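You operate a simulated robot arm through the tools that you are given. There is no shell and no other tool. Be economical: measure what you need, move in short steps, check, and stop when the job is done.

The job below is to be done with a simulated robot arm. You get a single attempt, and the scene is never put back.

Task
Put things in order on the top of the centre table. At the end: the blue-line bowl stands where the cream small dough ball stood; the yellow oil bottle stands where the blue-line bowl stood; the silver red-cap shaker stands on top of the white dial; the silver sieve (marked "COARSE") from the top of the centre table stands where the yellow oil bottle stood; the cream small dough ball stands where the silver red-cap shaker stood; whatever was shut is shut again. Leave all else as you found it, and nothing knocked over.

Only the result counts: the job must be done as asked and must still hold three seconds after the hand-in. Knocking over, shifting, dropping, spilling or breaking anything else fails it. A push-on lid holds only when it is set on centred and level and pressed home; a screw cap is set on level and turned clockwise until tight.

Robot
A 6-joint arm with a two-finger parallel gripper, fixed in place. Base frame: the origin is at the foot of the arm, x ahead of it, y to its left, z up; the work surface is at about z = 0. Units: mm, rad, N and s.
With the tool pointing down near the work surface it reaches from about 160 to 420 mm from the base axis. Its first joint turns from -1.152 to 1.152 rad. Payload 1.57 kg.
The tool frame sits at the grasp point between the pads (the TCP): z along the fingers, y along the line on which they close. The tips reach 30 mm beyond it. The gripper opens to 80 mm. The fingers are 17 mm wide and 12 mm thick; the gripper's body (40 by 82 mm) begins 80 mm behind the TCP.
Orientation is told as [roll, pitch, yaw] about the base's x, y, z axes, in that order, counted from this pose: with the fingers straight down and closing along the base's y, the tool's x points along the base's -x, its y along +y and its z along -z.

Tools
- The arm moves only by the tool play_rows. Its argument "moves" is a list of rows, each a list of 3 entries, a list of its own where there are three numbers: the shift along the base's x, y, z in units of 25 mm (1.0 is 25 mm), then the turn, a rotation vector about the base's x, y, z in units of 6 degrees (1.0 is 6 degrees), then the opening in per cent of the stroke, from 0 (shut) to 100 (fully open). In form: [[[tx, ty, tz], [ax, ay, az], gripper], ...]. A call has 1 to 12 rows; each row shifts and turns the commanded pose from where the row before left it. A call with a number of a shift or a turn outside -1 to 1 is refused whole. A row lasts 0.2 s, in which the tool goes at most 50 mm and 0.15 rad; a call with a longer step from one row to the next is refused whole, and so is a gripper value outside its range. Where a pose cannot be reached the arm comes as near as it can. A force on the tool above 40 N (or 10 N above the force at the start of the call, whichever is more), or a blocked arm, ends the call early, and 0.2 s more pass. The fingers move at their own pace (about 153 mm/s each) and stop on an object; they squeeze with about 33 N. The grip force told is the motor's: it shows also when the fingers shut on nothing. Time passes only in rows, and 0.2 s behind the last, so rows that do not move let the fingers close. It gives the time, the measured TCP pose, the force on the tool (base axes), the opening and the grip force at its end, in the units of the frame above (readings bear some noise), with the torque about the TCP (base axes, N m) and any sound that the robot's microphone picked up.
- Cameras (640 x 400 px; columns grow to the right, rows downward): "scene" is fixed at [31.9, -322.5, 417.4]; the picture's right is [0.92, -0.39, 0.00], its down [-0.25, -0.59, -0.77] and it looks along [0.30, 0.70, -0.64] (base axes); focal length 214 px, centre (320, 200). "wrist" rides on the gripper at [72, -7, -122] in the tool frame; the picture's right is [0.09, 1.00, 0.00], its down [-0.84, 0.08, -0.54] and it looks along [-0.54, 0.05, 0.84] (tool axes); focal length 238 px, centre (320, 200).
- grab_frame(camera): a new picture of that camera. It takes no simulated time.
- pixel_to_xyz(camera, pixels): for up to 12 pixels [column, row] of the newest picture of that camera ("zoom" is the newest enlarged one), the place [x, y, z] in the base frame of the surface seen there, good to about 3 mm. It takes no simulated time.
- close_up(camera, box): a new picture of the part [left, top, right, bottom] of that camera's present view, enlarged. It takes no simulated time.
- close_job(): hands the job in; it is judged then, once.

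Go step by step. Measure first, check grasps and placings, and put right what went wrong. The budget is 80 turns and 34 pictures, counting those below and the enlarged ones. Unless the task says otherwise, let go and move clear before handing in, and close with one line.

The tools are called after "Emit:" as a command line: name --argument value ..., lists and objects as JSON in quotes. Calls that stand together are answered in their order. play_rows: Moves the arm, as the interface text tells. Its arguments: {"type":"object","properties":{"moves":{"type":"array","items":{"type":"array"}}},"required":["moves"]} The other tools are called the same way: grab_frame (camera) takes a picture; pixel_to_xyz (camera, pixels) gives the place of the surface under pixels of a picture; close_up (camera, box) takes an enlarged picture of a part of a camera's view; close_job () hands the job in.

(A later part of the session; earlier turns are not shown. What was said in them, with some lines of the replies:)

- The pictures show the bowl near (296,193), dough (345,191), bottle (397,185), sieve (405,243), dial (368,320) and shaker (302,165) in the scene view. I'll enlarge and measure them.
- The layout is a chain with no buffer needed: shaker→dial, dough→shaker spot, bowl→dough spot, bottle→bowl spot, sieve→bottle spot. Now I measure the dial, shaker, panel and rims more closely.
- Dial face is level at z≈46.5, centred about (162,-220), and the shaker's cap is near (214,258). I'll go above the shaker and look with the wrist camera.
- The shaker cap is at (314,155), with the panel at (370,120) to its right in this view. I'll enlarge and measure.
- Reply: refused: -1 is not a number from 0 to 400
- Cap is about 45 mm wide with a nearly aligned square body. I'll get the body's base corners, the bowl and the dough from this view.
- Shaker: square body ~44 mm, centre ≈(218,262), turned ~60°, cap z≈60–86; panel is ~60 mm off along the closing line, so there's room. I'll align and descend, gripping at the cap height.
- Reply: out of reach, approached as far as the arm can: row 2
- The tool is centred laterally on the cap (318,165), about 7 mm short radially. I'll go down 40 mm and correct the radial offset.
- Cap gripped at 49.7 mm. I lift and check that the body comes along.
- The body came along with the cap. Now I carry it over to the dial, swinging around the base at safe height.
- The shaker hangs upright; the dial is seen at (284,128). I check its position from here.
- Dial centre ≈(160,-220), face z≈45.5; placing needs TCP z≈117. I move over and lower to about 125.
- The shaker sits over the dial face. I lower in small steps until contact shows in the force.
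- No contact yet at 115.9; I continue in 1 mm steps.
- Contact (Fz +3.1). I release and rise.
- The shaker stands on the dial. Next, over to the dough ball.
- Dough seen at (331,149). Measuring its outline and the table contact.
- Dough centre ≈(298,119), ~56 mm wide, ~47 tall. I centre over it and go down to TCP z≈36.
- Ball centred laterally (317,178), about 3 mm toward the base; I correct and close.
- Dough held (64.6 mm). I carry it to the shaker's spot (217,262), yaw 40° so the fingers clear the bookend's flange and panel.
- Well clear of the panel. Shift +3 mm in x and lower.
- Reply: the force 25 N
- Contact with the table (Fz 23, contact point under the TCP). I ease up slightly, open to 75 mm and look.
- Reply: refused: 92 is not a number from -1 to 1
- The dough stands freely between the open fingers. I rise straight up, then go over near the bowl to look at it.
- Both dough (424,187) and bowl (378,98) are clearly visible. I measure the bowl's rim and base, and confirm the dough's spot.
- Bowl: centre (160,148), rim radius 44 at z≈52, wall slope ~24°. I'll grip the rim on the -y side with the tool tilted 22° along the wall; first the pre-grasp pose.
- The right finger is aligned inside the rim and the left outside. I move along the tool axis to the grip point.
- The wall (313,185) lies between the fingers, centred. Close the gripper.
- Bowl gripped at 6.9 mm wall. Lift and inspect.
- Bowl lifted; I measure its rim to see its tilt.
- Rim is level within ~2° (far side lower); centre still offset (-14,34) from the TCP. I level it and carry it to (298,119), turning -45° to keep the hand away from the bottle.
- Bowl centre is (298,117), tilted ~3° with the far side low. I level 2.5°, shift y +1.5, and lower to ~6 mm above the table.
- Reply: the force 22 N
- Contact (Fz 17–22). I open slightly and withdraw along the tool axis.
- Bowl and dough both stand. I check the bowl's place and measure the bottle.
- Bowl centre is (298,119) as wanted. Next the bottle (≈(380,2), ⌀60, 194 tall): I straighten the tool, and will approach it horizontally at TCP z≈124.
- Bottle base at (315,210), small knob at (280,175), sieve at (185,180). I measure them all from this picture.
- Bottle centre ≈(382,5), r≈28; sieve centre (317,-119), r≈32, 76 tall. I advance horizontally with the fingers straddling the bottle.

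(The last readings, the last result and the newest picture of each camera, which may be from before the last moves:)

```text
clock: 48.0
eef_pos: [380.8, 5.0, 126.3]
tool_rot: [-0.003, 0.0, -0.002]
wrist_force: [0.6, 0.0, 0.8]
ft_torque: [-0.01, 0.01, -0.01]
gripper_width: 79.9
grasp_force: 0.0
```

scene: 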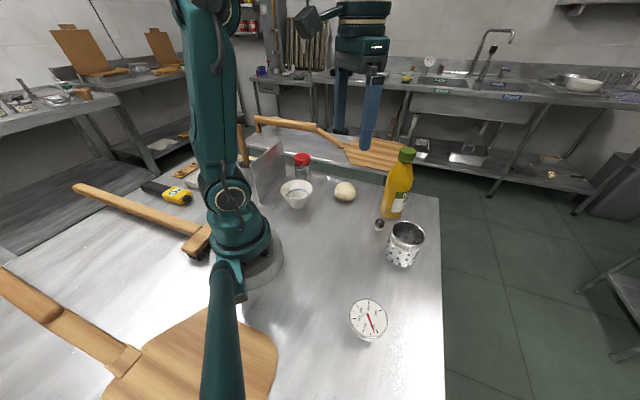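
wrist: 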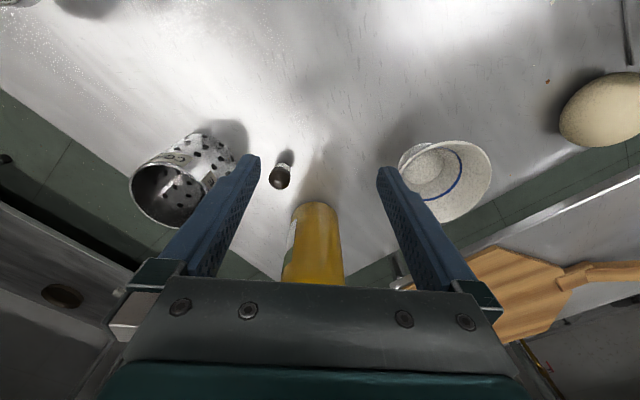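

At (381,5,126) without contact. Lower 3 mm, close and lift slightly.

Emit:
play_rows --moves '[[[0, 0, -0.12], [0, 0, 0], 100], [[0, 0, 0], [0, 0, 0], 0], [[0, 0, 0], [0, 0, 0], 0], [[0, 0, 0], [0, 0, 0], 0]]'

Emit:
play_rows --moves '[[[0, 0, 0.3], [0, 0, 0], 0], [[0, 0, 0.5], [0, 0, 0], 0], [[0, 0, 0], [0, 0, 0], 0]]'

Emit:
grab_frame --camera "scene"

```text
clock: 49.0
eef_pos: [382.0, 4.4, 123.2]
tool_rot: [0.003, 0.0, -0.001]
wrist_force: [0.6, 1.5, 2.4]
ft_torque: [0.08, -0.14, 0.04]
gripper_width: 61.1
grasp_force: 32.7
```

```text
clock: 49.8
eef_pos: [382.2, 5.2, 141.8]
tool_rot: [0.0, 0.002, -0.002]
wrist_force: [-0.5, 0.6, -4.0]
ft_torque: [0.01, 0.03, 0.0]
gripper_width: 60.6
grasp_force: 33.0
```

```text
6 pictures are left
```

scene: 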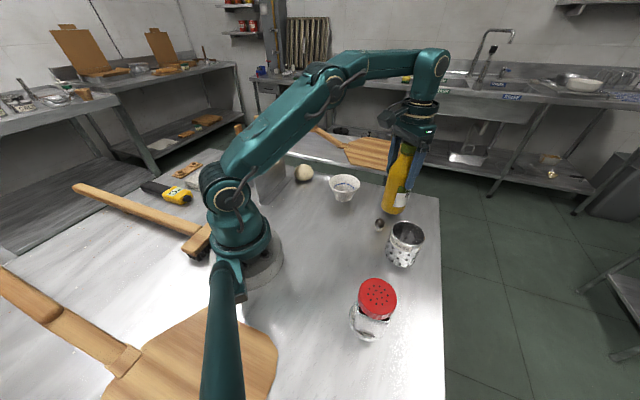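

The bottle is held upright and lifted. I retract it between the knob and the bowl, then swing to (160,148).

Emit:
play_rows --moves '[[[-0.8, 0.2, 0.3], [0, 0, 0], 0], [[-0.9, 0.2, 0.3], [0, 0, 0], 0], [[-0.9, 0.2, 0.4], [0, 0, 0], 0], [[-0.9, 0, 0.4], [0, 0, 0], 0], [[-0.9, 0, 0.4], [0, 0, 0], 0], [[-0.9, 0.2, 0], [0, 0, 1], 0], [[-0.5, 0.8, 0], [0, 0, 1], 0], [[-0.5, 0.9, 0], [0, 0, 1], 0], [[-0.6, 0.9, 0], [0, 0, 1], 0], [[-0.6, 0.9, 0], [0, 0, 1], 0], [[-0.6, 0.9, 0], [0, 0, 1], 0], [[-0.5, 0.6, 0], [0, 0, 1], 0]]'

```text
clock: 52.4
eef_pos: [164.3, 148.5, 186.9]
tool_rot: [0.0, 0.0, 0.732]
wrist_force: [0.3, -0.8, -4.7]
ft_torque: [0.01, 0.02, 0.03]
gripper_width: 60.9
grasp_force: 32.7
```

Over the spot. Correct x by -4 mm and lower.

Emit:
play_rows --moves '[[[-0.16, -0.02, -0.6], [0, 0, 0], 0], [[0, 0, -0.9], [0, 0, 0], 0], [[0, 0, -0.7], [0, 0, 0], 0], [[0, 0, -0.1], [0, 0, 0], 0], [[0, 0, 0], [0, 0, 0], 0]]'

Emit:
play_rows --moves '[[[0, 0, -0.06], [0, 0, 0], 0], [[0, 0, 0], [0, 0, 0], 0]]'

```text
clock: 53.6
eef_pos: [162.9, 150.0, 129.9]
tool_rot: [-0.001, 0.0, 0.732]
wrist_force: [0.0, 1.3, -3.8]
ft_torque: [-0.02, 0.01, 0.05]
gripper_width: 61.0
grasp_force: 32.8
```

```text
clock: 54.2
eef_pos: [161.4, 150.8, 129.0]
tool_rot: [0.0, 0.001, 0.731]
wrist_force: [-0.6, 0.0, -3.8]
ft_torque: [0.01, 0.02, 0.06]
gripper_width: 61.1
grasp_force: 32.8
```

Emit:
play_rows --moves '[[[-0.03, -0.08, -0.1], [0, 0, 0], 0], [[0, 0, -0.06], [0, 0, 0], 0], [[0, 0, 0], [0, 0, 0], 0]]'

Emit:
play_rows --moves '[[[0, 0, -0.04], [0, 0, 0], 0], [[0, 0, 0], [0, 0, 0], 0]]'

```text
clock: 55.0
eef_pos: [160.8, 147.4, 125.2]
tool_rot: [0.0, 0.002, 0.731]
wrist_force: [1.0, -0.4, -3.7]
ft_torque: [-0.02, 0.03, 0.01]
gripper_width: 60.6
grasp_force: 33.1
```

```text
clock: 55.6
eef_pos: [159.9, 148.5, 122.7]
tool_rot: [0.001, 0.003, 0.73]
wrist_force: [-0.7, -0.1, -3.8]
ft_torque: [-0.02, 0.01, 0.0]
gripper_width: 60.7
grasp_force: 33.4
```

Emit:
play_rows --moves '[[[0, 0, -0.04], [0, 0, 0], 0], [[0, 0, 0], [0, 0, 0], 0]]'

Emit:
play_rows --moves '[[[0, 0, -0.04], [0, 0, 0], 0], [[0, 0, 0], [0, 0, 0], 0]]'

```text
clock: 56.2
eef_pos: [160.9, 147.9, 123.8]
tool_rot: [0.001, 0.0, 0.731]
wrist_force: [-6.8, -2.6, 24.3]
ft_torque: [-0.11, 0.2, 0.06]
gripper_width: 60.9
grasp_force: 33.0
```

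```text
clock: 56.8
eef_pos: [160.8, 147.6, 122.2]
tool_rot: [0.002, -0.003, 0.733]
wrist_force: [-5.8, -0.9, 26.0]
ft_torque: [0.25, 0.01, 0.13]
gripper_width: 61.0
grasp_force: 33.2
```

On the table (Fz ≈25). I ease up, open fully and rise straight up past the cap.

Emit:
play_rows --moves '[[[0, 0, 0.04], [0, 0, 0], 0], [[0, 0, 0], [0, 0, 0], 80], [[0, 0, 0], [0, 0, 0], 100], [[0, 0, 0.8], [0, 0, 0], 100], [[0, 0, 1], [0, 0, 0], 100], [[0, 0, 1], [0, 0, 0], 100], [[0, 0, 1], [0, 0, 0], 100], [[0, 0, 1], [0, 0, 0], 100], [[0, 0, 0.5], [0, 0, 0], 100]]'

Emit:
grab_frame --camera "scene"

```text
clock: 58.8
eef_pos: [160.7, 148.0, 257.0]
tool_rot: [0.0, 0.002, 0.731]
wrist_force: [-0.1, 0.8, -0.9]
ft_torque: [-0.03, -0.01, 0.03]
gripper_width: 79.8
grasp_force: 0.0
```

```text
5 pictures are left
```

scene: 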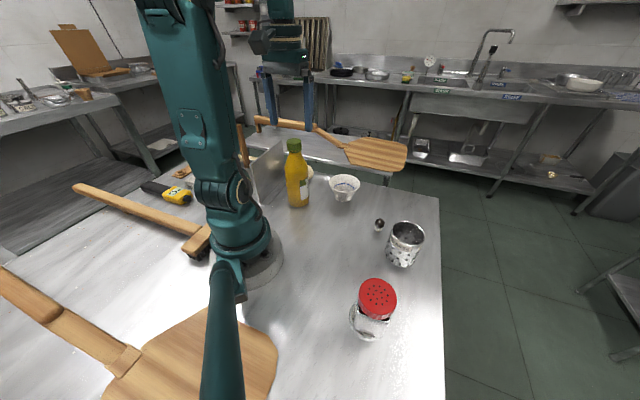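

Bottle stands in place. Now over to the sieve.

Emit:
play_rows --moves '[[[0.3, -0.9, 0], [0, 0, -0.87], 100], [[0.3, -0.9, 0], [0, 0, -0.87], 100], [[0.5, -0.9, 0], [0, 0, -0.87], 100], [[0.5, -0.9, 0], [0, 0, -0.87], 100], [[0.5, -0.9, -0.3], [0, 0, -0.87], 100], [[0.5, -0.9, -0.5], [0, 0, -0.87], 100], [[0.6, -0.9, -0.6], [0, 0, -0.87], 100], [[0.6, -0.9, -0.6], [0, 0, -0.87], 100], [[0.6, -0.9, -0.6], [0, 0, -0.87], 100], [[0.6, -0.9, -0.6], [0, 0, -0.87], 100], [[0.6, -0.9, -0.4], [0, 0, -0.87], 100], [[0.6, -0.8, -0.4], [0, 0, -0.87], 100]]'

Emit:
play_rows --moves '[[[0, 0, 0], [0, 0, 0], 100]]'

Emit:
grab_frame --camera "wrist"

```text
clock: 61.4
eef_pos: [318.0, -120.1, 154.9]
tool_rot: [0.001, 0.002, -0.363]
wrist_force: [0.2, 1.3, 0.4]
ft_torque: [-0.03, -0.05, 0.0]
gripper_width: 80.4
grasp_force: 0.1
```

```text
clock: 61.8
eef_pos: [316.5, -119.2, 154.1]
tool_rot: [0.0, 0.001, -0.364]
wrist_force: [0.9, -0.2, -0.2]
ft_torque: [0.01, -0.01, -0.04]
gripper_width: 80.2
grasp_force: 0.0
```

```text
4 pictures are left
```

wrist: 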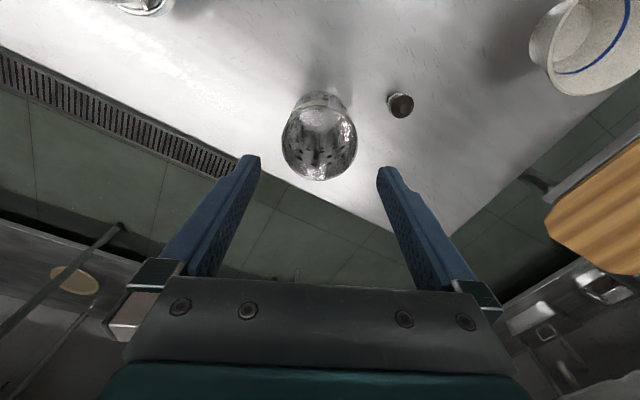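

Sieve rim (319,143) is centred between the fingers. Descend to z≈50, close, lift slightly.

Emit:
play_rows --moves '[[[0, 0, -1], [0, 0, 0], 100], [[0, 0, -1], [0, 0, 0], 100], [[0, 0, -1], [0, 0, 0], 100], [[0, 0, -0.8], [0, 0, 0], 100], [[0, 0, -0.3], [0, 0, 0], 100], [[0, 0, 0], [0, 0, 0], 0], [[0, 0, 0], [0, 0, 0], 0], [[0, 0, 0], [0, 0, 0], 0]]'

Emit:
play_rows --moves '[[[0, 0, 0.3], [0, 0, 0], 0], [[0, 0, 1], [0, 0, 0], 0], [[0, 0, 0.8], [0, 0, 0], 0], [[0, 0, 0], [0, 0, 0], 0]]'

```text
clock: 63.6
eef_pos: [317.0, -118.7, 51.9]
tool_rot: [-0.001, 0.001, -0.361]
wrist_force: [0.8, -0.1, 0.9]
ft_torque: [-0.05, -0.01, 0.0]
gripper_width: 65.9
grasp_force: 33.3
```

```text
clock: 64.6
eef_pos: [315.9, -118.3, 104.9]
tool_rot: [0.0, -0.001, -0.362]
wrist_force: [-0.2, 0.6, -1.0]
ft_torque: [0.03, 0.01, -0.04]
gripper_width: 65.7
grasp_force: 33.2
```

Sieve held (65.7 mm). Carry to (382,5).

Emit:
play_rows --moves '[[[0.55, 0.97, 0], [0, 0, 0.7], 0], [[0.55, 0.98, 0], [0, 0, 0.7], 0], [[0.53, 0.98, 0], [0, 0, 0.7], 0], [[0.5, 0.98, 0], [0, 0, 0.7], 0], [[0.5, 1, -0.2], [0, 0, 0.65], 0], [[0, 0, -0.8], [0, 0, 0], 0], [[0, 0, -0.7], [0, 0, 0], 0], [[0, 0, 0], [0, 0, 0], 0]]'

Emit:
grab_frame --camera "wrist"

```text
clock: 66.4
eef_pos: [381.1, 2.7, 63.1]
tool_rot: [0.003, 0.001, -0.001]
wrist_force: [-0.5, -0.2, -0.8]
ft_torque: [0.01, -0.02, -0.02]
gripper_width: 65.7
grasp_force: 32.7
```

```text
3 pictures are left
```

wrist: 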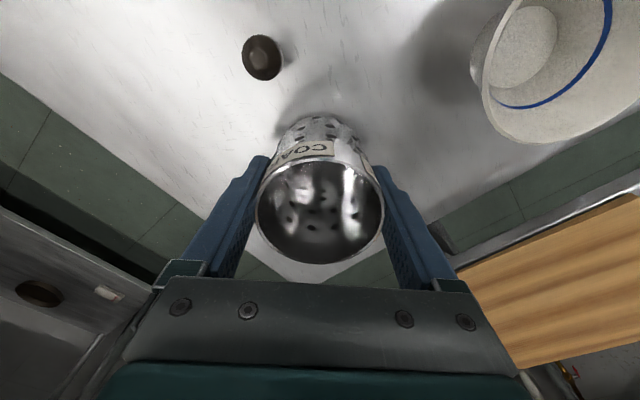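

Over the spot, clear of the bowl and knob. Nudge y +2 and lower.

Emit:
play_rows --moves '[[[0.03, 0.09, -0.3], [0, 0, 0], 0], [[0, 0, -0.06], [0, 0, 0], 0], [[0, 0, 0], [0, 0, 0], 0]]'

Emit:
play_rows --moves '[[[0, 0, -0.05], [0, 0, 0], 0], [[0, 0, 0], [0, 0, 0], 0]]'

Emit:
play_rows --moves '[[[0, 0, -0.04], [0, 0, 0], 0], [[0, 0, 0], [0, 0, 0], 0]]'

```text
clock: 67.2
eef_pos: [382.1, 4.3, 53.1]
tool_rot: [0.0, 0.0, 0.0]
wrist_force: [-0.7, 0.6, -1.1]
ft_torque: [-0.01, 0.01, -0.01]
gripper_width: 65.9
grasp_force: 33.4
```

```text
clock: 67.8
eef_pos: [382.3, 5.5, 52.5]
tool_rot: [0.004, 0.0, 0.0]
wrist_force: [-1.3, 1.7, 7.8]
ft_torque: [-0.13, 0.15, -0.01]
gripper_width: 65.9
grasp_force: 32.7
```

```text
clock: 68.4
eef_pos: [382.3, 4.8, 52.4]
tool_rot: [-0.002, -0.001, 0.0]
wrist_force: [1.7, 0.7, 6.3]
ft_torque: [-0.15, -0.11, 0.07]
gripper_width: 65.9
grasp_force: 33.0
```

Contact. Release, rise straight up, retract inward and look.

Emit:
play_rows --moves '[[[0, 0, 0], [0, 0, 0], 90], [[0, 0, 0], [0, 0, 0], 100], [[0, 0, 0.7], [0, 0, 0], 100], [[0, 0, 1], [0, 0, 0], 100], [[0, 0, 1], [0, 0, 0], 100], [[-0.3, 0, 1], [0, 0, 0], 100], [[-1, 0, 0.5], [0, 0, 0], 100], [[-1, 0, 0.5], [0, 0, 0], 100], [[-1, 0, 0.5], [0, 0, 0], 100], [[-1, 0, 0.5], [0, 0, 0], 100], [[0, 0, 0], [0, 0, 0], 100]]'

Emit:
grab_frame --camera "scene"

Emit:
pixel_to_xyz --camera "scene" --pixels '[[382, 192], [412, 192], [397, 186], [303, 173], [377, 296]]'

```text
clock: 70.8
eef_pos: [275.1, 5.0, 194.2]
tool_rot: [0.0, 0.002, 0.0]
wrist_force: [0.3, 0.7, 0.5]
ft_torque: [-0.02, -0.02, 0.04]
gripper_width: 80.1
grasp_force: 0.0
```

```text
2 pictures are left
```

scene: 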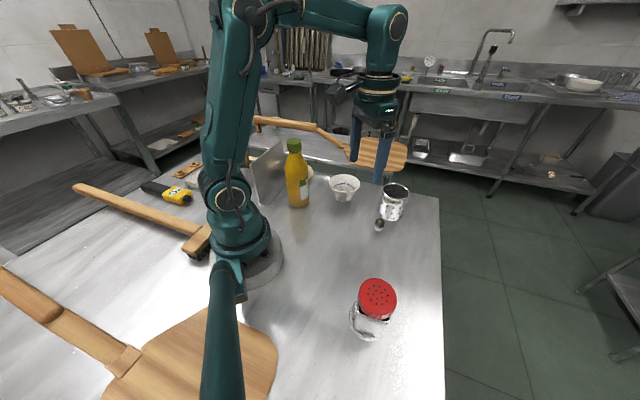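

```text
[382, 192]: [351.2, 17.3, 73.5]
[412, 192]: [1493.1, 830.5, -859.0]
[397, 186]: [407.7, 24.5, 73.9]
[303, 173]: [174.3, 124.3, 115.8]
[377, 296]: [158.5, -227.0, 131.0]
```

The final picture shows the sieve (395,200), bottle (297,172), bowl (344,186) and shaker on the dial (375,305) all standing in place. The dough was last seen in full standing at the shaker's old spot and is now mostly behind the bottle. The arm is clear, so I hand in.

Emit:
close_job

```text
The job is handed in.
```

I moved all five things to where you asked: the shaker stands on the dial, the dough where the shaker was, the bowl where the dough was, the bottle where the bowl was, and the sieve where the bottle was. I opened nothing and saw nothing knocked over; in the last picture the dough was mostly hidden behind the bottle.
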